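You operate a simulated robot arm through the tools that you are given. There is no shell and no other tool. Be economical: measure what you need, move in short steps, check, and stop when the job is done.

Carry out the task below with a simulated robot arm. There is one attempt and no reset: what you move stays moved.

TASK
Swap the docked cracked mould for the red one and bolt it.
Fine: the cracked one goes on the battens.
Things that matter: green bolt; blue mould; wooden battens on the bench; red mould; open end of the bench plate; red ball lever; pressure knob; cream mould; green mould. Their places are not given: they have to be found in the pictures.

It is judged by the outcome, as a careful person would: the job done as asked, and still so three seconds after it is handed in. It fails if anything else is knocked over, pushed out of place, dropped, spilled or broken.

THE ROBOT
A 6-joint arm with a two-finger parallel gripper, fixed in place. Base frame: the origin is at the foot of the arm, x ahead of it, y to its left, z up; the work surface is at about z = 0.86. Lengths are in m, angles in rad, forces in N, time in s.
With the tool pointing down near the work surface it reaches from about 0.24 to 0.64 m from the base axis. Its first joint turns from -1.152 to 1.152 rad. Payload 2.7 kg.
Tool frame: the origin (TCP) lies between the finger pads and is the grasp point; the fingertips stand 0.023 m ahead of it; z points along the fingers, y is the line along which they close. The gripper opens to 0.094 m. The fingers are 0.038 m wide and 0.01 m thick; the gripper's body (0.054 by 0.096 m) begins 0.039 m behind the TCP.
Orientation is that of the tool frame in the base frame, as [roll, pitch, yaw] about the fixed x, y, z axes, in that order (R = Rz(yaw) Ry(pitch) Rx(roll)). With the fingers straight down and closing along the base's y, the tool's x points along the base's -x, its y along +y and its z along -z.

THE INTERFACE
- The arm moves only by the tool drive_tool. Its argument "targets" is a list of rows, each a list of 2 entries, a list of its own where there are three numbers: the shift along the tool's x, y, z in m, then the turn, a rotation vector about the tool's x, y, z in rad. In form: [[[tx, ty, tz], [wx, wy, wz]], ...]. A call has 1 to 8 rows; each row is the pose to reach, as a shift and turn from the pose commanded when the call began, along the tool's axes at that moment. "grip" is the gripper command, from -1 (shut) to 1 (fully open), values between in proportion, set as the call begins (left out, the last holds). A row lasts 0.2 s, in which the tool goes at most 0.05 m and 0.15 rad; a call with a longer step from one row to the next is refused whole, and so is a gripper value outside its range. A pose out of reach is approached as far as the arm can. The call stops where the force on the tool passes 90 N (or 10 N more than at its start, if that is more) or the arm is blocked; 0.2 s more then pass. The fingers move at their own pace (about 0.045 m/s each) and stop on an object; they squeeze with about 31 N. The grip force told is the motor's: it shows also when the fingers shut on nothing. Time passes only in rows, and 0.2 s behind the last, so rows that repeat a pose let the fingers close. It gives the time, the measured TCP pose, the force on the tool (base axes), the opening and the grip force at its end, in the units of the frame above (readings bear some noise).
- Cameras (640 x 400 px; columns grow to the right, rows downward): "scene" is fixed at [0.0785, -0.437, 1.3981]; the picture's right is [0.74, -0.68, 0.00], its down [-0.43, -0.46, -0.78] and it looks along [0.53, 0.57, -0.63] (base axes); focal length 340 px, centre (320, 200). "wrist" rides on the gripper at [-0.039, 0, -0.044] in the tool frame; the picture's right is [0.00, -1.00, 0.00], its down [0.97, 0.00, -0.24] and it looks along [0.24, 0.00, 0.97] (tool axes); focal length 218 px, centre (320, 200).
- get_image(camera): a new picture of that camera. No time passes.
- probe_pixels(camera, pixels): for up to 12 pixels [column, row] of the newest picture of that camera ("zoom" is the newest enlarged one), the place [x, y, z] in the base frame of the surface seen there, good to about 0.002 m. No time passes.
- inspect(camera, box): a new picture of the part [left, top, right, bottom] of that camera's present view, enlarged. No time passes.
- job_done(): hands the job in; it is judged then, once.

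Work in short steps. Measure before you move; look again where a grasp or a placing could have gone wrong, and mend it. You have 80 turns and 38 pictures in all, those below and enlarged ones among them. Open the gripper and draw the arm clear of the work before you hand the job in, unless the task says otherwise; then end with one line.

The tools are called after "Request:" as name(argument=value, ...) on one line, values as JSON. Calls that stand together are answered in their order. drive_tool: Moves the arm, as the interface text tells. Its arguments: {"type":"object","properties":{"targets":{"type":"array","items":{"type":"array"}},"grip":{"type":"number"}},"required":["targets"]} The other tools are called the same way: get_image (camera) takes a picture; probe_pixels (camera, pixels) gives the place of the surface under pixels of a picture; inspect (camera, box) takes an enlarged picture of a part of a camera's view; job_done () hands the job in.

At the start:

```text
time: 0.0
tcp_pos: [0.387, 0.0104, 1.0717]
tool_rot: [3.141, 0.0, 3.141]
wrist_force: [0.6, 0.4, -0.5]
opening: 0.094
grasp_force: 0.0
```

scene: 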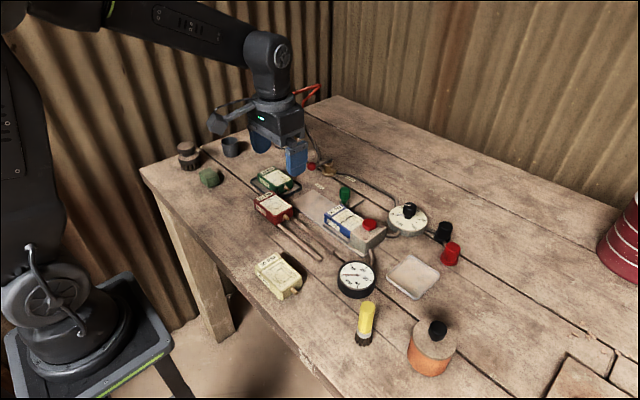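
wrist: 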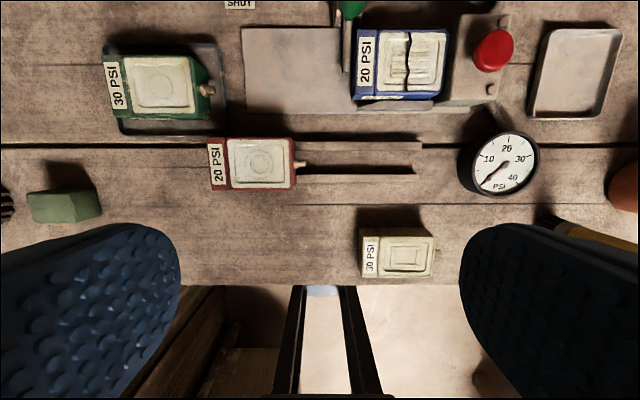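

The blue mould at wrist (400,65) shows a crack and is docked beside a red ball. I enlarge both views to understand the dock.

Request:
inspect(camera="scene", box=[230, 140, 470, 310])

Request:
inspect(camera="wrist", box=[190, 0, 640, 290])

```text
2.35 times, centred on (350, 225) of scene
```

zoom: 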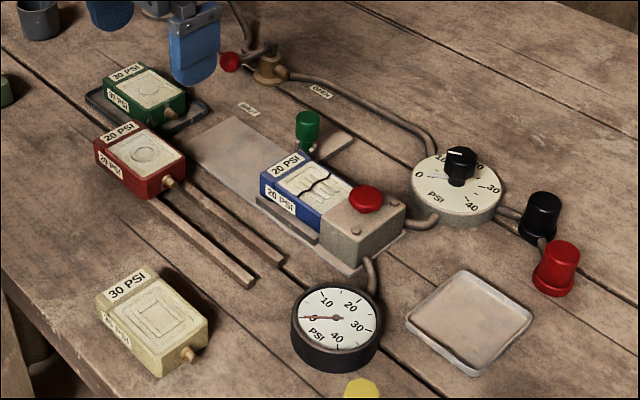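

```text
1.38 times, centred on (415, 145) of wrist
```

zoom: 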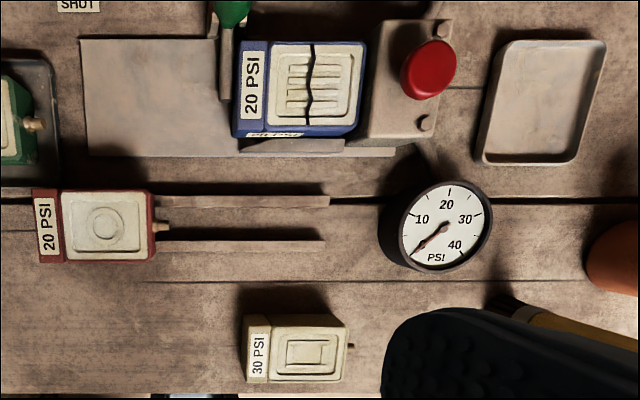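

Gauge appears to read 0; the valve (red ball lever) lies at zoom (230,62)/(268,65). I probe the key points on fresh pictures.

Request:
inspect(camera="scene", box=[300, 170, 400, 260])

Request:
probe_pixels(camera="wrist", pixels=[[350, 8], [347, 50], [358, 60], [444, 65], [400, 34], [400, 92], [395, 106], [270, 70], [247, 30], [470, 80], [493, 50], [300, 108]])

Request:
probe_pixels(camera="scene", pixels=[[313, 166], [330, 168], [345, 190], [273, 203], [323, 187], [350, 176], [320, 245], [298, 245]])

Request:
probe_pixels(camera="wrist", pixels=[[212, 165], [292, 165], [255, 140], [255, 187], [302, 164], [415, 147], [410, 168], [330, 148], [330, 169], [360, 158], [225, 165], [400, 250]])

```text
4.44 times, centred on (350, 215) of scene
```

zoom: 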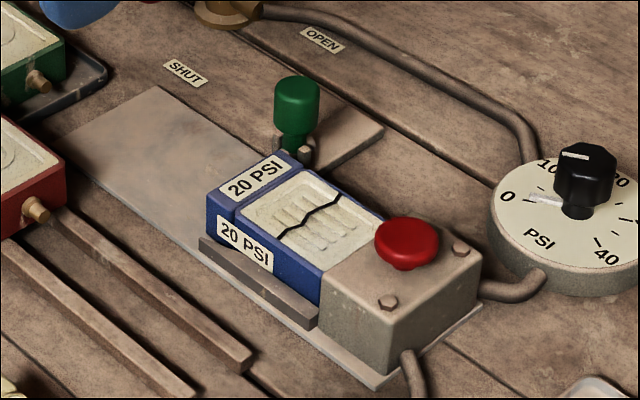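

```text
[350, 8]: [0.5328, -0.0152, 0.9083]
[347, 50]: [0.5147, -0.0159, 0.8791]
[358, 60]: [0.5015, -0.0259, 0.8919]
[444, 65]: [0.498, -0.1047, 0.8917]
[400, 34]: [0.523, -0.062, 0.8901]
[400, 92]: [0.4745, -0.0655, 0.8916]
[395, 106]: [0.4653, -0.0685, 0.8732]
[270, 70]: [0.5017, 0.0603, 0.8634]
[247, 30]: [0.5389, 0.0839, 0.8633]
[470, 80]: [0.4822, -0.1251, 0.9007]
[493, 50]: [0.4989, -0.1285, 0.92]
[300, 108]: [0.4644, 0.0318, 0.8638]
```

```text
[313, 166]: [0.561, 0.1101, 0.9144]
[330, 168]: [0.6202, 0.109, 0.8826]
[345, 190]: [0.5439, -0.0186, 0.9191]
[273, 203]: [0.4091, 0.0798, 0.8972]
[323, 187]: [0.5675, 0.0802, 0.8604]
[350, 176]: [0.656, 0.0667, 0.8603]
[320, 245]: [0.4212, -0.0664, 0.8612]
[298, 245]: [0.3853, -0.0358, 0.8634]
```

```text
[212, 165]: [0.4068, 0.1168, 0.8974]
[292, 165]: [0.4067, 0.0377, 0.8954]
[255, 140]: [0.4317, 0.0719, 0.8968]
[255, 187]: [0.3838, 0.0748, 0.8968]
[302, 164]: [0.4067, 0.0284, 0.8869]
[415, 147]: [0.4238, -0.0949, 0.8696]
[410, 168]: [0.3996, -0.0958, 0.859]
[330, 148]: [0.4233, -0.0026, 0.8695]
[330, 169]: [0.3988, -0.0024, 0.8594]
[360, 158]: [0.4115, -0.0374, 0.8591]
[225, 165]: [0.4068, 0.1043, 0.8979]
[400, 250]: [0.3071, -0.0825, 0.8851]
```

The bolt rod (x 0.515, y -0.016) stands behind the blue mould; the mould slides out toward +y. I move forward high up to read the valve, knob and bolt with the wrist camera.

Request:
drive_tool(targets=[[[-0.04, 0.0, 0], [0, 0, 0]], [[-0.08, 0.01, 0], [0, 0, 0]], [[-0.12, 0.02, 0], [0, 0, 0]], [[-0.14, 0.02, 0], [0, 0, 0]], [[-0.14, 0.02, 0], [0, 0, 0]]])

Request:
get_image(camera="wrist")

Request:
get_image(camera="scene")

```text
time: 1.2
tcp_pos: [0.5265, 0.0304, 1.072]
tool_rot: [-3.141, 0.0, 3.142]
wrist_force: [0.2, -0.2, -0.6]
opening: 0.0941
grasp_force: 0.1
```

```text
32 pictures are left
```

wrist: 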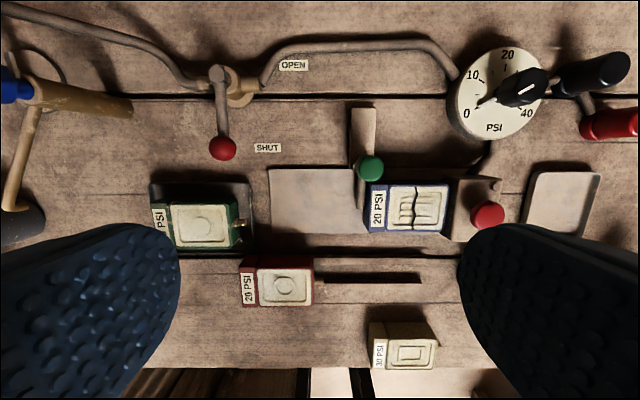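

```text
31 pictures are left
```

scene: 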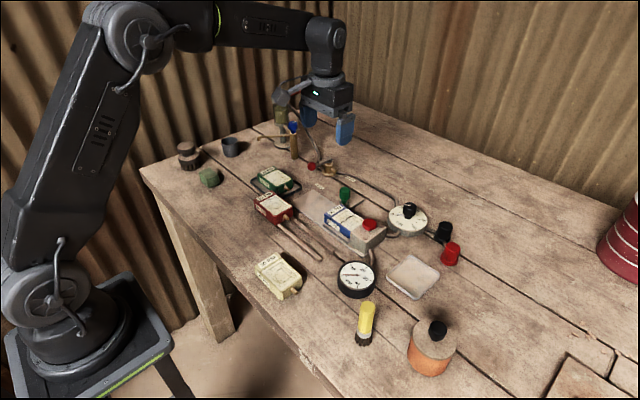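

The lever's ball (223,148) lies by SHUT, and the gauge reads 0, so the line is safe. I look closely at the bolt.

Request:
inspect(camera="wrist", box=[260, 90, 520, 250])

Request:
inspect(camera="scene", box=[315, 170, 385, 235])

```text
2.46 times, centred on (390, 170) of wrist
```

zoom: 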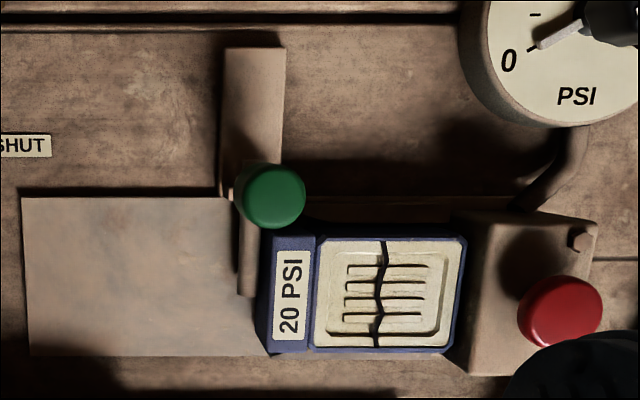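

```text
6.15 times, centred on (350, 202) of scene
```

zoom: 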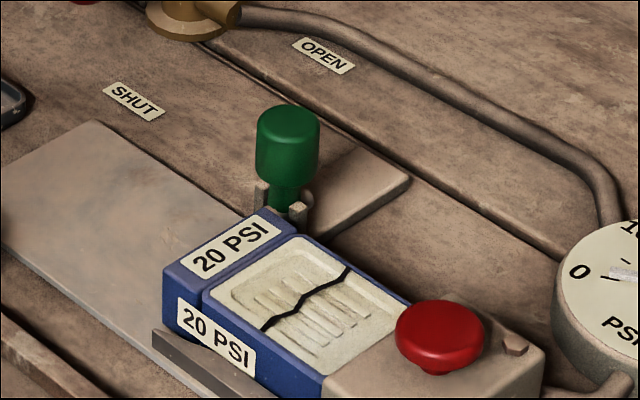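

Request:
probe_pixels(camera="wrist", pixels=[[370, 167], [360, 164], [380, 167], [370, 157], [370, 177], [362, 110], [361, 140], [360, 206], [360, 195], [371, 205], [415, 185], [475, 187]])

Request:
probe_pixels(camera="zoom", pixels=[[288, 115], [260, 190], [298, 212], [285, 195], [270, 160], [310, 165], [385, 175], [440, 310], [225, 360]])

```text
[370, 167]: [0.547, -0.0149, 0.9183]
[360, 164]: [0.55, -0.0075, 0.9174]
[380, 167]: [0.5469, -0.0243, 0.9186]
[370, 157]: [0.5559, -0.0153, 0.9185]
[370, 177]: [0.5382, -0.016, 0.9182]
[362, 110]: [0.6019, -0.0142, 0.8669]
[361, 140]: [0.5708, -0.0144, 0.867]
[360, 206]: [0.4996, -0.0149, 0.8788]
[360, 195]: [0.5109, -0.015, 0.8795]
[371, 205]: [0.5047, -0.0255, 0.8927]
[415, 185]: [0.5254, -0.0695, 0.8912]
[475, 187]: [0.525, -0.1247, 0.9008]
```

```text
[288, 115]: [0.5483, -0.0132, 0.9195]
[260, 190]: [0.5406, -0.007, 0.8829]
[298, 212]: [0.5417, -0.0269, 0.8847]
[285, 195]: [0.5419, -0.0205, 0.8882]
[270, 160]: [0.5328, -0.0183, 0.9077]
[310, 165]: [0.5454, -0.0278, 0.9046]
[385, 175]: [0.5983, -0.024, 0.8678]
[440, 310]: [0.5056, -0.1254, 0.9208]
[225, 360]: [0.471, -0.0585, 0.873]
```

Bolt handle: centre (0.547,-0.0155), z 0.895–0.919; its shelf runs to x 0.607, so it draws back along +x. I go above it, then down with the fingers part open.

Request:
drive_tool(targets=[[[-0.024, -0.023, 0.02], [0, 0, 0]], [[-0.024, -0.046, 0.05], [0, 0, 0]], [[-0.024, -0.046, 0.09], [0, 0, 0]], [[-0.024, -0.046, 0.12], [0, 0, 0]], [[-0.024, -0.046, 0.14], [0, 0, 0]], [[-0.024, -0.046, 0.154], [0, 0, 0]], [[-0.024, -0.046, 0.154], [0, 0, 0]]], grip=0.06)

Request:
get_image(camera="wrist")

```text
time: 2.8
tcp_pos: [0.5499, -0.0157, 0.9184]
tool_rot: [3.141, -0.001, 3.141]
wrist_force: [-0.1, 0.5, 0.1]
opening: 0.0498
grasp_force: 0.0
```

```text
28 pictures are left
```

wrist: 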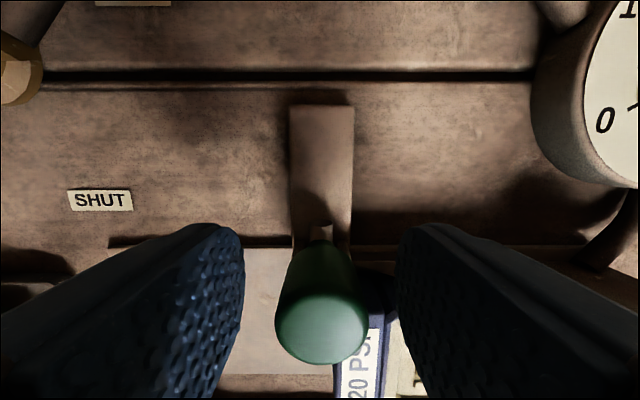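

Handle is centred between the fingers; I close on it.

Request:
drive_tool(targets=[[[0, 0, 0], [0, 0, 0]], [[0, 0, 0], [0, 0, 0]], [[0, 0, 0], [0, 0, 0]]], grip=-1)

Request:
drive_tool(targets=[[[-0.008, 0, 0], [0, 0, 0]], [[-0.016, 0, 0], [0, 0, 0]], [[-0.016, 0, 0], [0, 0, 0]]])

Request:
get_image(camera="wrist")

```text
time: 3.6
tcp_pos: [0.55, -0.017, 0.918]
tool_rot: [-3.14, 0.001, 3.141]
wrist_force: [0.5, -5.6, -1.9]
opening: 0.023
grasp_force: 45.3
```

```text
time: 4.4
tcp_pos: [0.565, -0.016, 0.9195]
tool_rot: [3.141, -0.001, -3.141]
wrist_force: [0.3, -3.4, -3.2]
opening: 0.0228
grasp_force: 44.8
```

```text
27 pictures are left
```

wrist: 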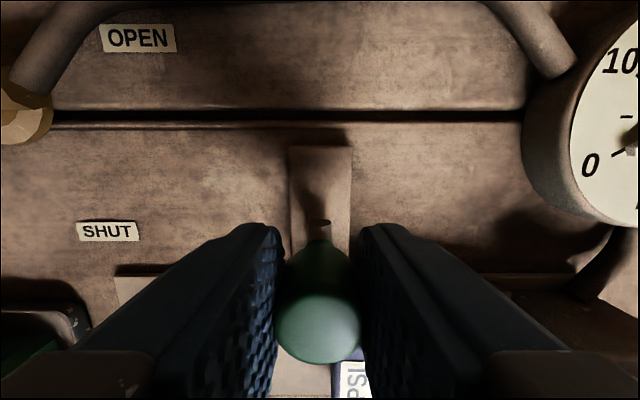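

The handle slides freely with the gripper. I draw it further back.

Request:
drive_tool(targets=[[[-0.01, 0, 0], [0, 0, 0]], [[-0.018, 0, 0], [0, 0, 0]], [[-0.026, 0, 0], [0, 0, 0]], [[-0.03, 0, 0], [0, 0, 0]], [[-0.03, 0, 0], [0, 0, 0]]])

Request:
inspect(camera="scene", box=[315, 160, 415, 235])

```text
time: 5.6
tcp_pos: [0.5942, -0.0167, 0.9177]
tool_rot: [-3.141, -0.008, 3.141]
wrist_force: [-29.0, 0.8, 4.7]
opening: 0.0233
grasp_force: 44.6
```

```text
5.33 times, centred on (365, 198) of scene
```

zoom: 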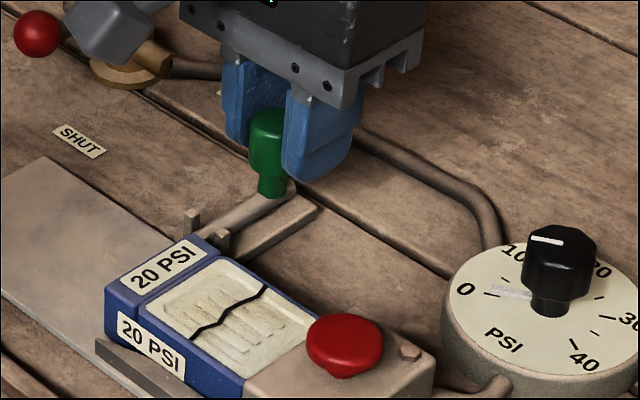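

The bolt is at its stop (29 N) with its rod clear of the mould. I release and rise.

Request:
drive_tool(targets=[[[0.002, 0, 0], [0, 0, 0]], [[0.002, 0, 0], [0, 0, 0]], [[0.002, 0, 0], [0, 0, 0]]], grip=0.06)

Request:
drive_tool(targets=[[[0, 0, -0.04], [0, 0, 0]], [[0.02, 0, -0.08], [0, 0, 0]], [[0.05, 0, -0.1], [0, 0, 0]], [[0.08, 0, -0.1], [0, 0, 0]], [[0.08, 0, -0.1], [0, 0, 0]]])

Request:
get_image(camera="scene")

Request:
get_image(camera="wrist")

```text
time: 6.4
tcp_pos: [0.5944, -0.0168, 0.9186]
tool_rot: [-3.14, 0.002, 3.14]
wrist_force: [-0.5, 0.3, -0.5]
opening: 0.0497
grasp_force: 0.1
```

```text
time: 7.6
tcp_pos: [0.5141, -0.0158, 1.0183]
tool_rot: [-3.14, 0.0, 3.141]
wrist_force: [0.7, -0.6, -0.3]
opening: 0.0496
grasp_force: 0.1
```

```text
25 pictures are left
```

scene: 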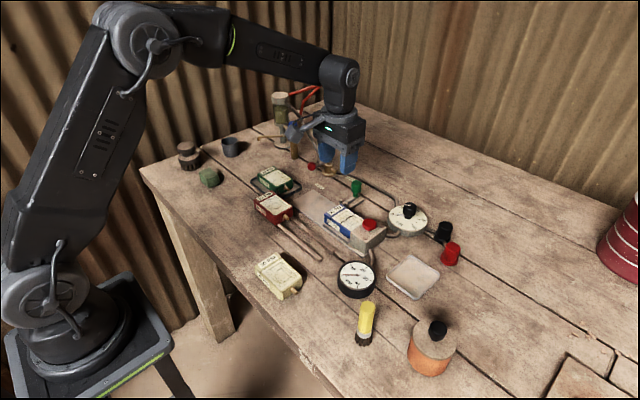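

```text
24 pictures are left
```

wrist: 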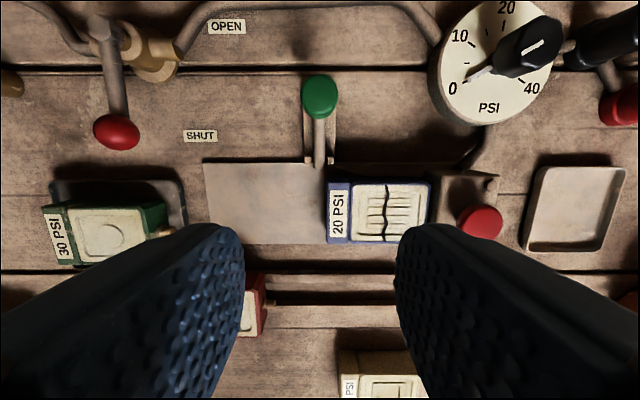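

The bolt is back and released. I rotate the tool by -90° about its z so that the fingers close along base x, moving above the blue mould meanwhile.

Request:
drive_tool(targets=[[[0.002, -0.01, 0], [0, 0, -0.14]], [[0.004, -0.02, 0], [0, 0, -0.28]], [[0.006, -0.03, 0], [0, 0, -0.42]], [[0.008, -0.04, 0], [0, 0, -0.56]], [[0.01, -0.05, 0], [0, 0, -0.7]], [[0.015, -0.059, 0], [0, 0, -0.84]], [[0.015, -0.059, 0], [0, 0, -0.98]], [[0.015, -0.059, 0], [0, 0, -1.12]]], grip=1)

Request:
drive_tool(targets=[[[0, 0, 0], [0, 0, -0.14]], [[0, 0, 0], [0, 0, -0.28]], [[0, 0, 0], [0, 0, -0.42]], [[0, 0, 0], [0, 0, -0.4508]], [[0, 0, 0], [0, 0, -0.4508]]])

Request:
get_image(camera="wrist")

```text
time: 9.4
tcp_pos: [0.4984, -0.0746, 1.0183]
tool_rot: [3.141, 0.0, -2.019]
wrist_force: [0.2, 0.8, -0.5]
opening: 0.0938
grasp_force: 0.0
```

```text
time: 10.6
tcp_pos: [0.5005, -0.0731, 1.0175]
tool_rot: [3.141, 0.0, -1.57]
wrist_force: [0.4, -0.6, 0.0]
opening: 0.0941
grasp_force: 0.1
```

```text
23 pictures are left
```

wrist: 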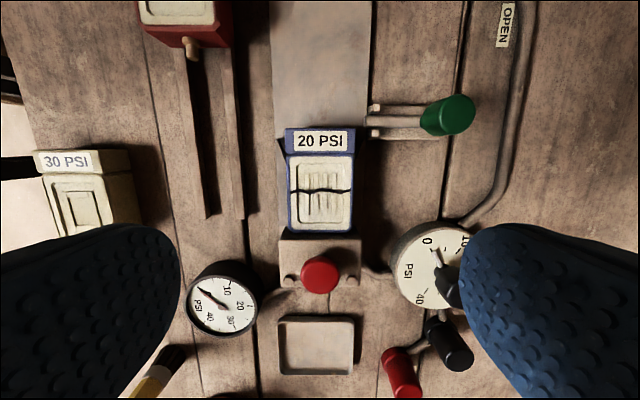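

Request:
probe_pixels(camera="wrist", pixels=[[372, 107], [372, 134], [368, 122], [286, 145], [353, 145], [290, 225], [352, 225], [282, 190], [360, 190], [320, 130], [400, 235], [367, 135]])

Request:
inspect(camera="wrist", box=[250, 80, 410, 260])

```text
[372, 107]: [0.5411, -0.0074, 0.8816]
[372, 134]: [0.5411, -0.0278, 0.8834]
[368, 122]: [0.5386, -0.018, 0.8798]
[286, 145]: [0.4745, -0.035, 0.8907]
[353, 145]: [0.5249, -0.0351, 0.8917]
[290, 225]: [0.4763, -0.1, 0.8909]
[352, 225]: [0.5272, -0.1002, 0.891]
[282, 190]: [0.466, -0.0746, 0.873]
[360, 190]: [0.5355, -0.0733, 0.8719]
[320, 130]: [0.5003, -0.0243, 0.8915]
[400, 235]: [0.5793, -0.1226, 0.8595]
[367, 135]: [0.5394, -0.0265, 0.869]
```

```text
2.22 times, centred on (330, 170) of wrist
```

zoom: 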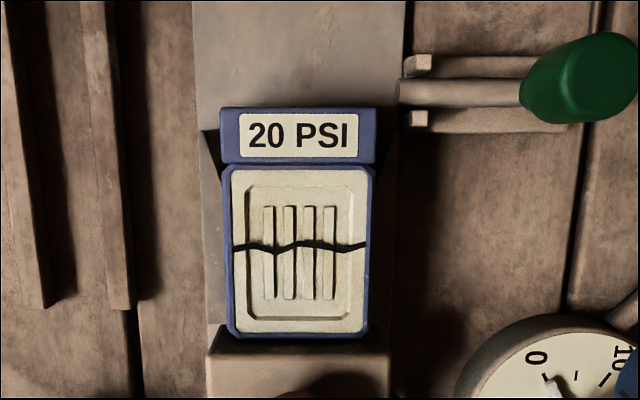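

Mould centre x≈0.5005, matching the TCP; ears start at x≈0.539. I descend so that the fingertips stop above the rails (0.873).

Request:
drive_tool(targets=[[[0, 0, 0.04], [0, 0, 0]], [[0, 0, 0.08], [0, 0, 0]], [[0, 0, 0.105], [0, 0, 0]], [[0, 0, 0.1165], [0, 0, 0]], [[0, 0, 0.1165], [0, 0, 0]]])

Request:
drive_tool(targets=[[[0, 0, 0], [0, 0, 0]], [[0, 0, 0], [0, 0, 0]], [[0, 0, 0], [0, 0, 0]], [[0, 0, 0], [0, 0, 0]]], grip=-1)

```text
time: 11.8
tcp_pos: [0.4975, -0.0755, 0.9046]
tool_rot: [3.142, 0.0, -1.57]
wrist_force: [0.4, -0.5, 0.9]
opening: 0.0939
grasp_force: 0.1
```

```text
time: 12.8
tcp_pos: [0.4976, -0.0771, 0.9043]
tool_rot: [3.141, 0.0, -1.571]
wrist_force: [0.1, -0.6, 0.4]
opening: 0.0537
grasp_force: 30.9
```

Gripped at 0.0537 m. I slide gently toward +y (tool -x).

Request:
drive_tool(targets=[[[-0.006, 0, 0], [0, 0, 0]], [[-0.012, 0, 0], [0, 0, 0]], [[-0.018, 0, 0], [0, 0, 0]], [[-0.024, 0, 0], [0, 0, 0]], [[-0.024, 0, 0], [0, 0, 0]]])

Request:
inspect(camera="wrist", box=[160, 0, 480, 400])

Request:
inspect(camera="scene", box=[280, 160, 420, 260])

```text
time: 14.0
tcp_pos: [0.5005, -0.0529, 0.9033]
tool_rot: [-3.141, -0.001, -1.57]
wrist_force: [0.4, -5.7, 12.9]
opening: 0.0534
grasp_force: 31.2
```

```text
1.00 times, centred on (320, 200) of wrist
```

zoom: 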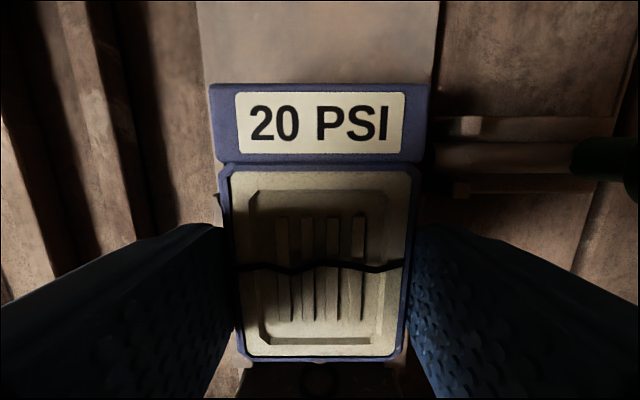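

```text
4.00 times, centred on (350, 210) of scene
```

zoom: 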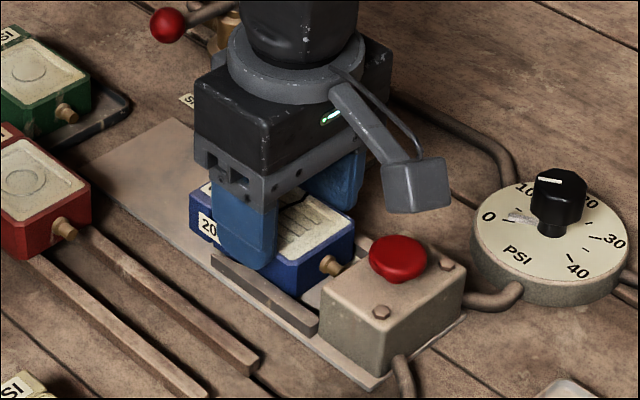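

The nozzle (zoom 330,265) is clear of the block. I lift straight up.

Request:
drive_tool(targets=[[[-0.001, 0, -0.006], [0, 0, 0]], [[-0.002, 0, -0.014], [0, 0, 0]], [[-0.002, 0, -0.03], [0, 0, 0]], [[-0.002, 0, -0.06], [0, 0, 0]], [[-0.002, 0, -0.06], [0, 0, 0]]])

Request:
get_image(camera="scene")

```text
time: 15.2
tcp_pos: [0.4991, -0.0484, 0.963]
tool_rot: [3.141, 0.0, -1.57]
wrist_force: [-0.2, -0.3, -0.1]
opening: 0.0001
grasp_force: 30.9
```

```text
19 pictures are left
```

scene: 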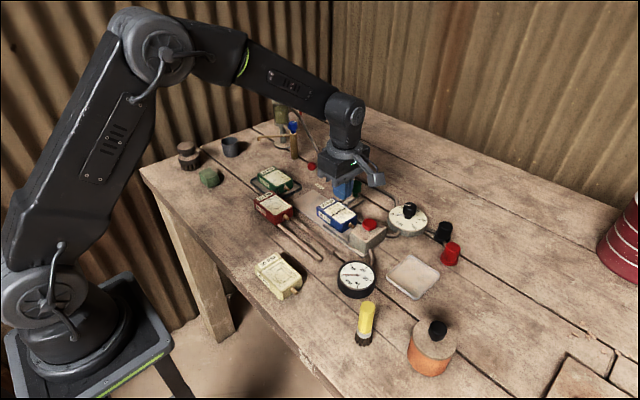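

The fingers slipped off: the mould stayed down, so it is probably keyed under the rails and must slide right out of the open end. I check how it lies.

Request:
drive_tool(targets=[[[0, 0, -0.03], [0, 0, 0]], [[0, 0, -0.05], [0, 0, 0]], [[0, 0, -0.05], [0, 0, 0]], [[0, 0, -0.05], [0, 0, 0]], [[0, 0, -0.05], [0, 0, 0]], [[0, 0, -0.05], [0, 0, 0]]], grip=1)

Request:
get_image(camera="wrist")

Request:
inspect(camera="scene", box=[295, 180, 395, 255])

Request:
probe_pixels(camera="wrist", pixels=[[320, 150], [290, 150], [355, 150], [290, 200], [355, 200], [320, 115]])

```text
time: 16.6
tcp_pos: [0.4999, -0.0501, 1.0122]
tool_rot: [-3.141, 0.0, -1.571]
wrist_force: [-0.4, 0.4, -0.3]
opening: 0.0942
grasp_force: 0.0
```

```text
18 pictures are left
```

wrist: 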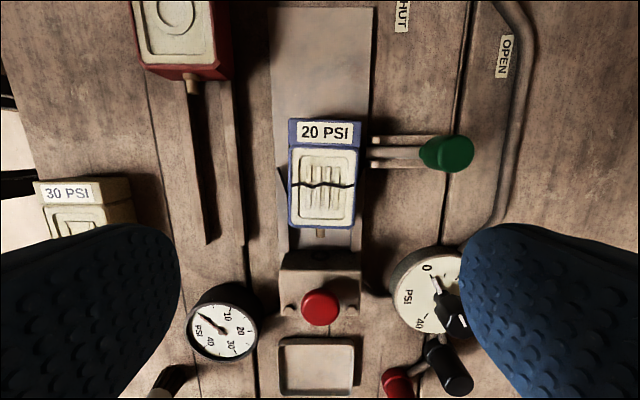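

```text
5.33 times, centred on (345, 218) of scene
```

zoom: 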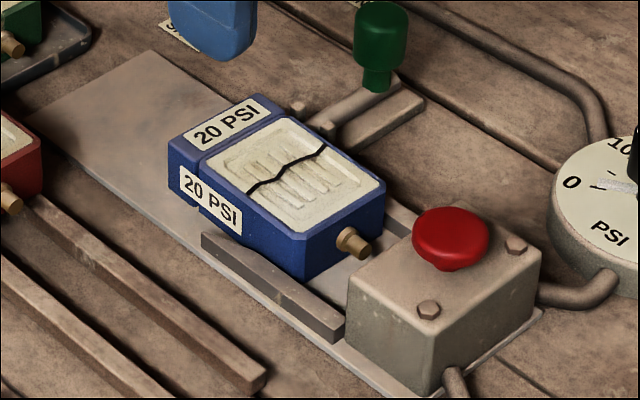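

```text
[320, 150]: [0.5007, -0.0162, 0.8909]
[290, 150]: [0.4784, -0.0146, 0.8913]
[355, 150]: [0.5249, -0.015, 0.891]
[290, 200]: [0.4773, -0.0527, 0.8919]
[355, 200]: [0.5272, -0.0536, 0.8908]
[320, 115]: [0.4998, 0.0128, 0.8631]
```

Blue now sits at y ≈ 0…-0.08, still between the rails. I regrip high (tips ~0.886, above the ears) and slide it fully off the rails toward +y.

Request:
drive_tool(targets=[[[0, -0.002, 0.04], [0, 0, 0]], [[0, -0.002, 0.08], [0, 0, 0]], [[0, -0.002, 0.104], [0, 0, 0]], [[0, -0.002, 0.104], [0, 0, 0]]])

Request:
drive_tool(targets=[[[0, 0, 0], [0, 0, 0]], [[0, 0, 0], [0, 0, 0]], [[0, 0, 0], [0, 0, 0]], [[0, 0, 0], [0, 0, 0]]], grip=-1)

Request:
drive_tool(targets=[[[-0.01, 0, 0], [0, 0, 0]], [[-0.02, 0, 0], [0, 0, 0]], [[-0.03, 0, 0], [0, 0, 0]], [[-0.04, 0, 0], [0, 0, 0]], [[-0.05, 0, 0], [0, 0, 0]], [[-0.06, 0, 0], [0, 0, 0]], [[-0.07, 0, 0], [0, 0, 0]], [[-0.07, 0, 0], [0, 0, 0]]])

Request:
inspect(camera="scene", box=[280, 160, 400, 250])

```text
time: 17.6
tcp_pos: [0.5012, -0.0485, 0.9083]
tool_rot: [-3.141, 0.0, -1.571]
wrist_force: [0.3, -0.7, 0.3]
opening: 0.0938
grasp_force: 0.1
```

```text
time: 18.6
tcp_pos: [0.5027, -0.0495, 0.9075]
tool_rot: [3.14, 0.0, -1.572]
wrist_force: [-10.9, -0.4, 1.7]
opening: 0.0538
grasp_force: 31.4
```

```text
time: 20.4
tcp_pos: [0.5027, 0.0201, 0.9079]
tool_rot: [-3.142, 0.0, -1.571]
wrist_force: [-0.6, -0.4, -3.3]
opening: 0.0535
grasp_force: 31.2
```

```text
4.44 times, centred on (340, 205) of scene
```

zoom: 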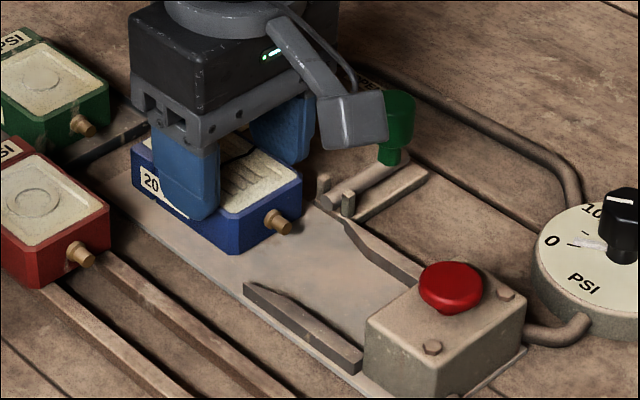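

The mould is out of the rails. I probe the tool's side box (zoom 352,115) and the mould before regripping lower.

Request:
probe_pixels(camera="zoom", pixels=[[352, 120], [352, 145], [330, 100], [398, 120], [390, 150], [278, 222], [300, 185], [235, 245], [315, 30]])

```text
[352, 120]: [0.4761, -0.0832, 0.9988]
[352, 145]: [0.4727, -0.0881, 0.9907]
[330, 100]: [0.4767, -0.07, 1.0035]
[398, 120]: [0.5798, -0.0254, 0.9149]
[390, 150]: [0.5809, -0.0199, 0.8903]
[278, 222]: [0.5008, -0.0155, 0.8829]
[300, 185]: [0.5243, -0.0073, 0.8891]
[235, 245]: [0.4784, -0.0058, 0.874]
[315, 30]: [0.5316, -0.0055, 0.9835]
```

Request:
drive_tool(targets=[[[0, 0, 0], [0, 0, 0]], [[0, 0, 0], [0, 0, 0]], [[0, 0, 0], [0, 0, 0]], [[-0.014, 0, 0], [0, 0, 0]], [[-0.014, 0, 0.01], [0, 0, 0]], [[-0.014, 0, 0.0165], [0, 0, 0]], [[-0.014, 0, 0.0165], [0, 0, 0]]], grip=0.7)

Request:
drive_tool(targets=[[[0, 0, 0], [0, 0, 0]], [[0, 0, 0], [0, 0, 0]], [[0, 0, 0], [0, 0, 0]], [[0, 0, 0], [0, 0, 0]]], grip=-1)

Request:
drive_tool(targets=[[[0, 0, -0.01], [0, 0, 0]], [[0, 0, -0.02], [0, 0, 0]], [[0, 0, -0.02], [0, 0, 0]]])

Request:
get_image(camera="wrist")

```text
time: 22.0
tcp_pos: [0.5017, 0.0347, 0.8915]
tool_rot: [3.141, 0.0, -1.571]
wrist_force: [0.5, 0.1, 0.8]
opening: 0.0799
grasp_force: 0.0
```

```text
time: 23.0
tcp_pos: [0.5015, 0.0356, 0.8913]
tool_rot: [3.141, -0.001, -1.571]
wrist_force: [0.0, 0.5, 0.3]
opening: 0.0539
grasp_force: 31.3
```

```text
time: 23.8
tcp_pos: [0.5003, 0.0343, 0.9121]
tool_rot: [3.141, 0.0, -1.572]
wrist_force: [-1.1, -0.1, -2.9]
opening: 0.0538
grasp_force: 30.4
```

```text
15 pictures are left
```

wrist: 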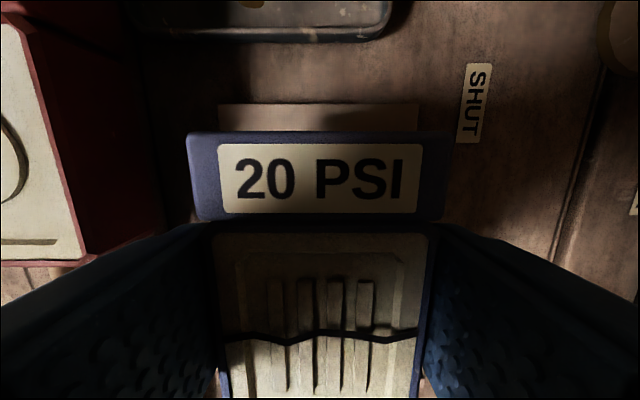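

Blue is held firmly. I raise it, carry it above the right part of the battens (centre 0.408, -0.045) and look before lowering.

Request:
drive_tool(targets=[[[0, 0, -0.04], [0, 0, 0]], [[0.01, 0.01, -0.055], [0, 0, 0]], [[0.04, 0.035, -0.055], [0, 0, 0]], [[0.07, 0.065, -0.055], [0, 0, 0]], [[0.079, 0.0935, -0.055], [0, 0, 0]], [[0.079, 0.0935, -0.055], [0, 0, 0]], [[0.079, 0.0935, -0.02], [0, 0, 0]], [[0.079, 0.0935, -0.02], [0, 0, 0]]])

Request:
get_image(camera="scene")

```text
time: 25.6
tcp_pos: [0.4059, -0.0462, 0.9296]
tool_rot: [-3.141, -0.001, -1.569]
wrist_force: [0.6, 0.0, -2.4]
opening: 0.054
grasp_force: 31.1
```

```text
14 pictures are left
```

scene: 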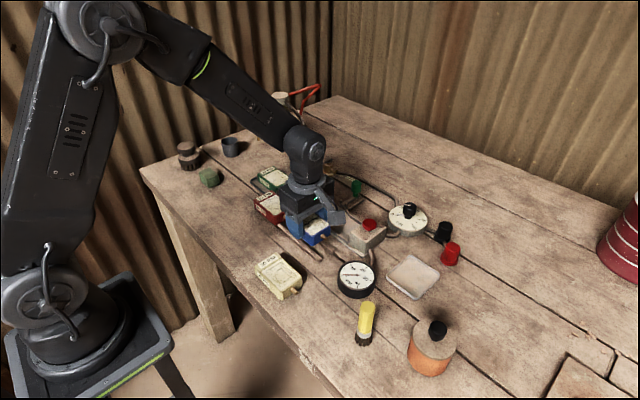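

Request:
drive_tool(targets=[[[0, 0, 0.015], [0, 0, 0]], [[0, 0, 0.025], [0, 0, 0]], [[0, 0, 0.03], [0, 0, 0]], [[0, 0, 0.033], [0, 0, 0]], [[0, 0, 0.033], [0, 0, 0]]])

Request:
inspect(camera="scene", box=[240, 180, 360, 280])

```text
time: 26.8
tcp_pos: [0.4077, -0.0426, 0.8974]
tool_rot: [3.141, -0.001, -1.57]
wrist_force: [0.0, -0.3, -3.0]
opening: 0.0535
grasp_force: 31.1
```

```text
4.00 times, centred on (300, 230) of scene
```

zoom: 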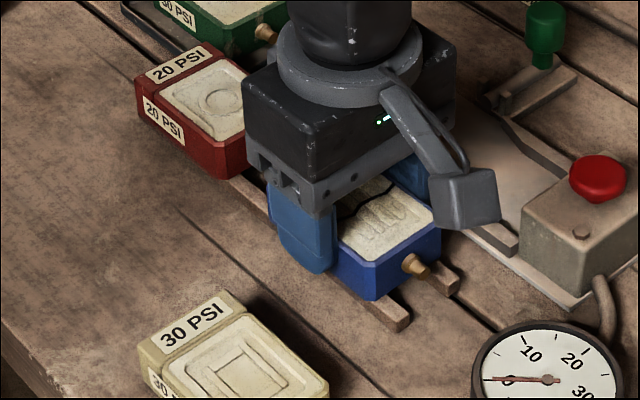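

Nearly seated; I lower until contact shows (weight is still on the tool at -3 N).

Request:
drive_tool(targets=[[[0, 0, 0.0015], [0, 0, 0]], [[0, 0, 0.0015], [0, 0, 0]]])

Request:
drive_tool(targets=[[[0, 0, 0.0012], [0, 0, 0]], [[0, 0, 0.0012], [0, 0, 0]]])

```text
time: 27.4
tcp_pos: [0.4086, -0.0435, 0.8976]
tool_rot: [3.141, 0.0, -1.57]
wrist_force: [-5.0, 1.4, 11.8]
opening: 0.0534
grasp_force: 31.1
```

```text
time: 28.0
tcp_pos: [0.4087, -0.0436, 0.8968]
tool_rot: [-3.137, 0.0, -1.571]
wrist_force: [-3.9, 1.1, 19.6]
opening: 0.054
grasp_force: 30.7
```

Contact made. I release and rise.

Request:
drive_tool(targets=[[[0, 0, -0.002], [0, 0, 0]], [[0, 0, -0.002], [0, 0, 0]], [[0, 0, -0.002], [0, 0, 0]], [[0, 0, -0.002], [0, 0, 0]], [[0, 0, -0.04], [0, 0, 0]], [[0, 0, -0.08], [0, 0, 0]], [[-0.04, 0, -0.08], [0, 0, 0]], [[-0.04, 0, -0.08], [0, 0, 0]]], grip=0.8)

Request:
get_image(camera="wrist")

Request:
inspect(camera="scene", box=[240, 180, 400, 280])

```text
time: 29.8
tcp_pos: [0.4077, -0.0041, 0.9747]
tool_rot: [-3.141, 0.001, -1.571]
wrist_force: [-0.6, -0.3, 0.5]
opening: 0.0846
grasp_force: 0.1
```

```text
12 pictures are left
```

wrist: 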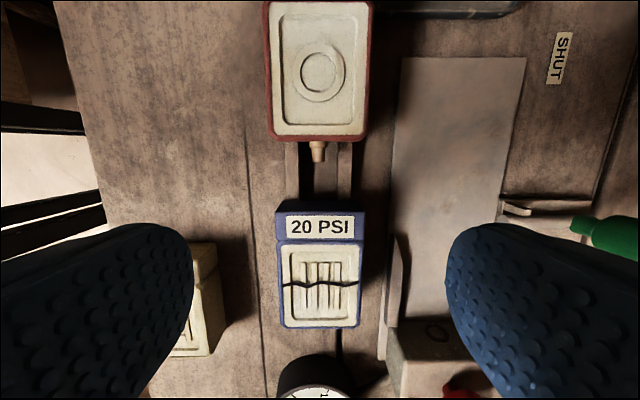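

```text
4.00 times, centred on (320, 230) of scene
```

zoom: 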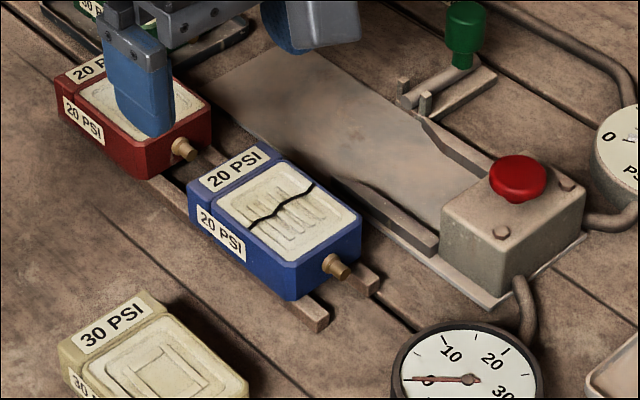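

Blue rests squarely on the battens. I probe the red mould and the rails.

Request:
probe_pixels(camera="wrist", pixels=[[274, 70], [365, 70], [274, 128], [365, 128], [318, 158], [318, 128], [280, 260], [359, 260], [390, 330], [400, 250], [383, 330]])

Request:
probe_pixels(camera="zoom", pixels=[[362, 184], [395, 210], [430, 236], [437, 233], [400, 203], [424, 123], [450, 148], [480, 165], [440, 146], [403, 100], [425, 110], [300, 130]])

```text
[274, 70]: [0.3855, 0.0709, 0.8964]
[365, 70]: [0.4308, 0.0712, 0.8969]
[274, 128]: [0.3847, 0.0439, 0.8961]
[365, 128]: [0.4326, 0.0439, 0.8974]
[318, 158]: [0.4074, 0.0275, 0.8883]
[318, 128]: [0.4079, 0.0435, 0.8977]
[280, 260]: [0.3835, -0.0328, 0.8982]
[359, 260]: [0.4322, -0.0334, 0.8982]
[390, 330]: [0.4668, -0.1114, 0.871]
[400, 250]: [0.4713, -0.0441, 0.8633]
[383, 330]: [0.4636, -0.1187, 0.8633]
```

```text
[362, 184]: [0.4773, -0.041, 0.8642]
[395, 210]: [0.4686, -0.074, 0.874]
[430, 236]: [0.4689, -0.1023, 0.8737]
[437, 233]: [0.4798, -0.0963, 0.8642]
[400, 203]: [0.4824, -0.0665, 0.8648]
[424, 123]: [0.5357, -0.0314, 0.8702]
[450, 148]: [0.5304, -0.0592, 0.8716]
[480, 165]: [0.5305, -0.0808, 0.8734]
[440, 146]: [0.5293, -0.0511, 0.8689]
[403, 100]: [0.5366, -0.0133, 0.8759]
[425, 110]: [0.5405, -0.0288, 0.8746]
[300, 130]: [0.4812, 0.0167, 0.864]
```

Red mould centre (0.408, 0.0775), bottom on battens at 0.8695. I go over it, down, and grip.

Request:
drive_tool(targets=[[[-0.04, 0, 0], [0, 0, 0]], [[-0.0815, 0, 0], [0, 0, 0]], [[-0.0815, 0, 0.03], [0, 0, 0]], [[-0.0815, 0, 0.06], [0, 0, 0]], [[-0.0815, 0, 0.078], [0, 0, 0]], [[-0.0815, 0, 0.078], [0, 0, 0]]])

Request:
drive_tool(targets=[[[0, 0, 0], [0, 0, 0]], [[0, 0, 0], [0, 0, 0]], [[0, 0, 0], [0, 0, 0]], [[0, 0, 0], [0, 0, 0]]], grip=-1)

Request:
drive_tool(targets=[[[0, 0, -0.02], [0, 0, 0]], [[0, 0, -0.04], [0, 0, 0]], [[0, 0, -0.06], [0, 0, 0]], [[0, 0, -0.06], [0, 0, 0]]])

Request:
get_image(camera="wrist")

```text
time: 31.2
tcp_pos: [0.4082, 0.0785, 0.8972]
tool_rot: [-3.141, 0.0, -1.57]
wrist_force: [0.5, 0.2, -1.1]
opening: 0.0849
grasp_force: 0.0
```

```text
time: 32.2
tcp_pos: [0.4079, 0.0787, 0.8971]
tool_rot: [3.14, 0.0, -1.57]
wrist_force: [-0.9, -0.7, 0.3]
opening: 0.0538
grasp_force: 31.3
```

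```text
time: 33.2
tcp_pos: [0.4062, 0.0787, 0.9586]
tool_rot: [-3.141, 0.001, -1.572]
wrist_force: [-0.3, 0.9, -3.3]
opening: 0.054
grasp_force: 31.5
```

```text
10 pictures are left
```

wrist: 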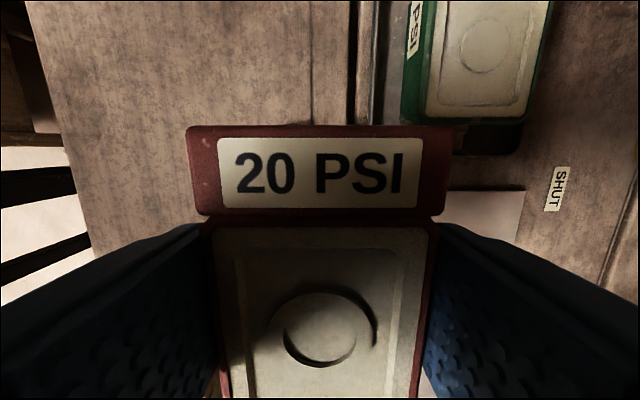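

Red held (tail label visible, -3.3 N). I carry it over the open part of the plate and lower.

Request:
drive_tool(targets=[[[0.03, 0, 0], [0, 0, 0]], [[0.0415, -0.03, 0], [0, 0, 0]], [[0.0415, -0.065, 0], [0, 0, 0]], [[0.0415, -0.093, 0], [0, 0, 0]], [[0.0415, -0.093, 0.03], [0, 0, 0]], [[0.0415, -0.093, 0.055], [0, 0, 0]], [[0.0415, -0.093, 0.063], [0, 0, 0]], [[0.0415, -0.093, 0.063], [0, 0, 0]]])

Request:
drive_tool(targets=[[[0, 0, 0.0015], [0, 0, 0]], [[0, 0, 0.0015], [0, 0, 0]]])

Request:
drive_tool(targets=[[[0, 0, 0.0012], [0, 0, 0]], [[0, 0, 0.0012], [0, 0, 0]]])

```text
time: 35.0
tcp_pos: [0.4994, 0.0351, 0.8932]
tool_rot: [3.141, 0.001, -1.572]
wrist_force: [0.5, -0.1, -3.5]
opening: 0.0539
grasp_force: 31.1
```

```text
time: 35.6
tcp_pos: [0.5015, 0.034, 0.8941]
tool_rot: [-3.141, 0.0, -1.572]
wrist_force: [-0.3, 0.0, -3.0]
opening: 0.0538
grasp_force: 31.3
```

```text
time: 36.2
tcp_pos: [0.5014, 0.0371, 0.8921]
tool_rot: [-3.141, -0.001, -1.572]
wrist_force: [-0.2, -0.2, 0.2]
opening: 0.0539
grasp_force: 31.1
```

Red touches the plate. I release, raise to the high grip (tips ~0.886) and close again.

Request:
drive_tool(targets=[[[0, 0, 0], [0, 0, 0]], [[0, 0, 0], [0, 0, 0]], [[0, 0, 0], [0, 0, 0]], [[0, 0, -0.0165], [0, 0, 0]], [[0, 0, -0.0165], [0, 0, 0]]], grip=0.6)

Request:
drive_tool(targets=[[[0, 0, 0], [0, 0, 0]], [[0, 0, 0], [0, 0, 0]], [[0, 0, 0], [0, 0, 0]], [[0, 0, 0], [0, 0, 0]]], grip=-1)

Request:
drive_tool(targets=[[[0.01, 0, 0], [0, 0, 0]], [[0.02, 0, 0], [0, 0, 0]], [[0.03, 0, 0], [0, 0, 0]], [[0.04, 0, 0], [0, 0, 0]], [[0.05, 0, 0], [0, 0, 0]], [[0.06, 0, 0], [0, 0, 0]], [[0.07, 0, 0], [0, 0, 0]], [[0.07, 0, 0], [0, 0, 0]]])

Request:
inspect(camera="scene", box=[280, 160, 400, 250])

```text
time: 37.4
tcp_pos: [0.5004, 0.0361, 0.9099]
tool_rot: [-3.14, -0.001, -1.57]
wrist_force: [0.4, -0.1, 0.0]
opening: 0.0751
grasp_force: 0.2
```

```text
time: 38.4
tcp_pos: [0.4995, 0.0361, 0.9098]
tool_rot: [3.14, 0.002, -1.57]
wrist_force: [-0.8, -0.1, 1.5]
opening: 0.0537
grasp_force: 31.6
```

```text
time: 40.2
tcp_pos: [0.5011, -0.0338, 0.9107]
tool_rot: [-3.139, 0.0, -1.57]
wrist_force: [-0.4, 3.3, 8.6]
opening: 0.0536
grasp_force: 31.1
```

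```text
4.44 times, centred on (340, 205) of scene
```

zoom: 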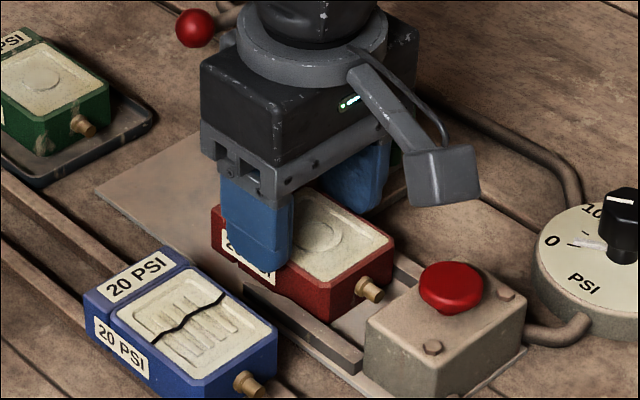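

Red is between the rails, nozzle (zoom 370,290) aimed at the block. I push on in small steps.

Request:
drive_tool(targets=[[[0.006, 0, 0], [0, 0, 0]], [[0.012, 0, 0], [0, 0, 0]], [[0.018, 0, 0], [0, 0, 0]], [[0.023, 0, 0], [0, 0, 0]], [[0.027, 0, 0], [0, 0, 0]], [[0.031, 0, 0], [0, 0, 0]], [[0.031, 0, 0], [0, 0, 0]]])

Request:
inspect(camera="wrist", box=[160, 0, 480, 400])

Request:
probe_pixels(camera="zoom", pixels=[[320, 88], [260, 88], [390, 88]])

```text
time: 41.8
tcp_pos: [0.5017, -0.0648, 0.9098]
tool_rot: [3.141, 0.0, -1.571]
wrist_force: [-0.3, 3.7, 6.2]
opening: 0.0536
grasp_force: 31.1
```

```text
1.00 times, centred on (320, 200) of wrist
```

zoom: 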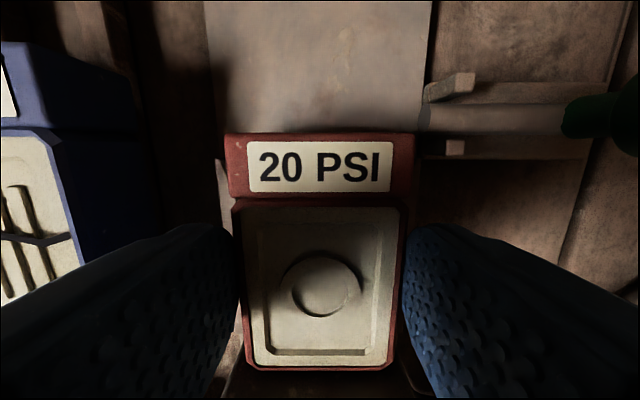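

```text
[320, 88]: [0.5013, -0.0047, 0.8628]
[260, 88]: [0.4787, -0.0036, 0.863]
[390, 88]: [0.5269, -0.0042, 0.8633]
```

Request:
probe_pixels(camera="zoom", pixels=[[320, 136], [320, 140], [320, 150], [320, 365], [320, 372], [320, 385], [440, 105], [440, 150]])

Request:
drive_tool(targets=[[[0.002, 0, 0], [0, 0, 0]], [[0.002, 0, 0], [0, 0, 0]]])

Request:
drive_tool(targets=[[[0.002, 0, 0], [0, 0, 0]], [[0.002, 0, 0], [0, 0, 0]]])

```text
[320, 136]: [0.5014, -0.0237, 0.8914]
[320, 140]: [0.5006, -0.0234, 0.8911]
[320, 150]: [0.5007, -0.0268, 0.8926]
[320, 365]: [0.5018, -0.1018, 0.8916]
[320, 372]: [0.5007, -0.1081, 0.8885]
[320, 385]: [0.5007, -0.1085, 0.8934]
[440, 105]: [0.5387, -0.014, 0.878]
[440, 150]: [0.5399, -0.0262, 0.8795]
```

```text
time: 42.4
tcp_pos: [0.501, -0.0655, 0.9099]
tool_rot: [-3.138, 0.0, -1.572]
wrist_force: [0.2, 4.6, 10.0]
opening: 0.0535
grasp_force: 30.6
```

```text
time: 43.0
tcp_pos: [0.5007, -0.0665, 0.9108]
tool_rot: [-3.139, 0.003, -1.57]
wrist_force: [3.7, 17.7, 9.1]
opening: 0.0535
grasp_force: 31.2
```

The push force jumped to 18 N with the tail at y≈-0.0255, as the blue one had: seated. I release, rise, and look at the bolt.

Request:
drive_tool(targets=[[[-0.001, 0, 0], [0, 0, 0]], [[-0.001, 0, 0], [0, 0, 0]], [[-0.001, 0, 0], [0, 0, 0]], [[-0.001, 0, -0.04], [0, 0, 0]], [[-0.02, -0.03, -0.07], [0, 0, 0]], [[-0.04, -0.06, -0.07], [0, 0, 0]], [[-0.051, -0.09, -0.07], [0, 0, 0]], [[-0.051, -0.09, -0.07], [0, 0, 0]]], grip=0.4)

Request:
get_image(camera="wrist")

Request:
probe_pixels(camera="wrist", pixels=[[320, 230], [320, 250], [310, 240], [330, 240]])

```text
time: 44.8
tcp_pos: [0.5927, -0.017, 0.9782]
tool_rot: [-3.141, 0.0, -1.572]
wrist_force: [0.3, 0.2, -0.3]
opening: 0.0659
grasp_force: 0.1
```

```text
7 pictures are left
```

wrist: 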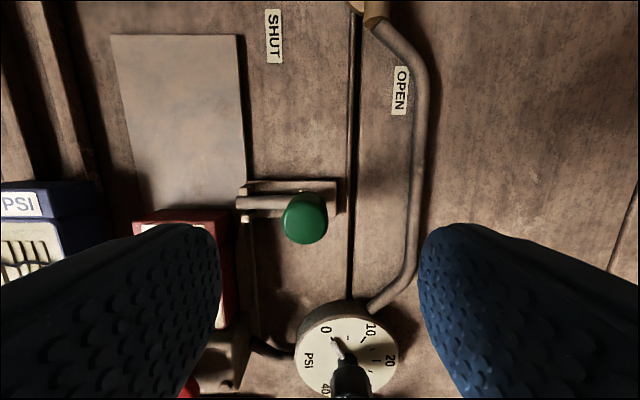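

```text
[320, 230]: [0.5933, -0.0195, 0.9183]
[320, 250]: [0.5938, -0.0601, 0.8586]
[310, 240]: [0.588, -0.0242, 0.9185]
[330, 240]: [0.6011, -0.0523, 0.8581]
```

Handle centre is near (0.586,-0.015). I shift, descend over it and grip.

Request:
drive_tool(targets=[[[-0.001, 0.006, 0], [0, 0, 0]], [[-0.001, 0.006, 0.03], [0, 0, 0]], [[-0.001, 0.006, 0.05], [0, 0, 0]], [[-0.001, 0.006, 0.06], [0, 0, 0]], [[-0.001, 0.006, 0.06], [0, 0, 0]]])

Request:
drive_tool(targets=[[[0, 0, 0], [0, 0, 0]], [[0, 0, 0], [0, 0, 0]], [[0, 0, 0], [0, 0, 0]], [[0, 0, 0], [0, 0, 0]]], grip=-1)

Request:
drive_tool(targets=[[[0, 0.008, 0], [0, 0, 0]], [[0, 0.016, 0], [0, 0, 0]], [[0, 0.024, 0], [0, 0, 0]], [[0, 0.03, 0], [0, 0, 0]], [[0, 0.03, 0], [0, 0, 0]]])

Request:
get_image(camera="wrist")

```text
time: 46.0
tcp_pos: [0.5884, -0.0159, 0.9181]
tool_rot: [3.141, 0.001, -1.572]
wrist_force: [1.0, -0.2, -0.4]
opening: 0.0661
grasp_force: 0.1
```

```text
time: 47.0
tcp_pos: [0.5865, -0.0164, 0.9166]
tool_rot: [3.137, 0.0, -1.571]
wrist_force: [-23.0, 0.5, 4.3]
opening: 0.0234
grasp_force: 45.0
```

```text
time: 48.2
tcp_pos: [0.555, -0.016, 0.9177]
tool_rot: [3.139, 0.001, -1.572]
wrist_force: [0.8, 2.7, -17.2]
opening: 0.0235
grasp_force: 45.5
```

```text
6 pictures are left
```

wrist: 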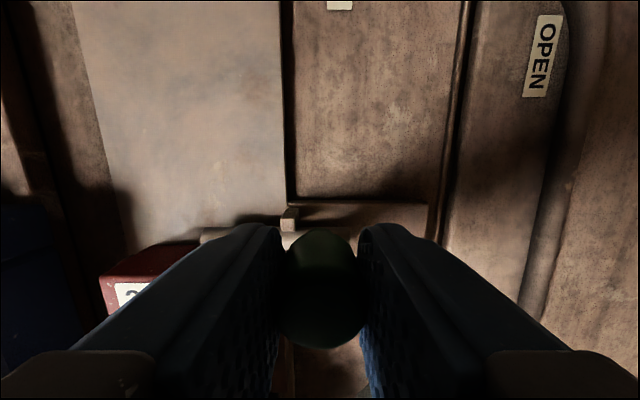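

The rod enters behind the red mould. I push the last ~9 mm to its stop.

Request:
drive_tool(targets=[[[0, 0.004, 0], [0, 0, 0]], [[0, 0.007, 0], [0, 0, 0]], [[0, 0.0095, 0], [0, 0, 0]], [[0, 0.0095, 0], [0, 0, 0]]])

Request:
inspect(camera="scene", box=[290, 165, 410, 245])

```text
time: 49.2
tcp_pos: [0.5446, -0.0164, 0.9182]
tool_rot: [3.14, 0.001, -1.571]
wrist_force: [0.3, -1.2, -18.8]
opening: 0.023
grasp_force: 45.3
```

```text
5.00 times, centred on (350, 205) of scene
```

zoom: 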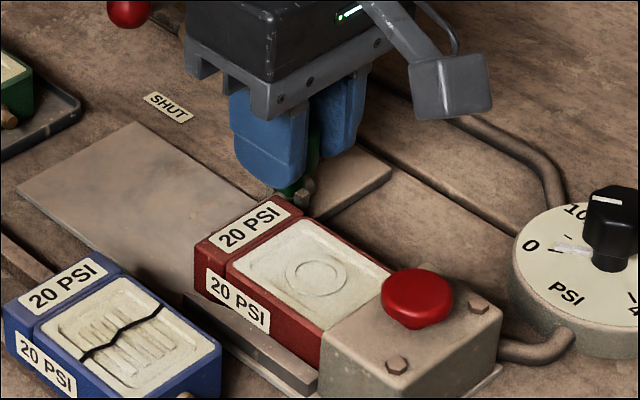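

Request:
drive_tool(targets=[[[0, 0.0015, 0], [0, 0, 0]], [[0, 0.003, 0], [0, 0, 0]], [[0, 0.003, 0], [0, 0, 0]]])

```text
time: 50.0
tcp_pos: [0.5442, -0.0166, 0.9187]
tool_rot: [-3.14, 0.0, -1.569]
wrist_force: [17.8, -1.3, -23.1]
opening: 0.023
grasp_force: 45.2
```

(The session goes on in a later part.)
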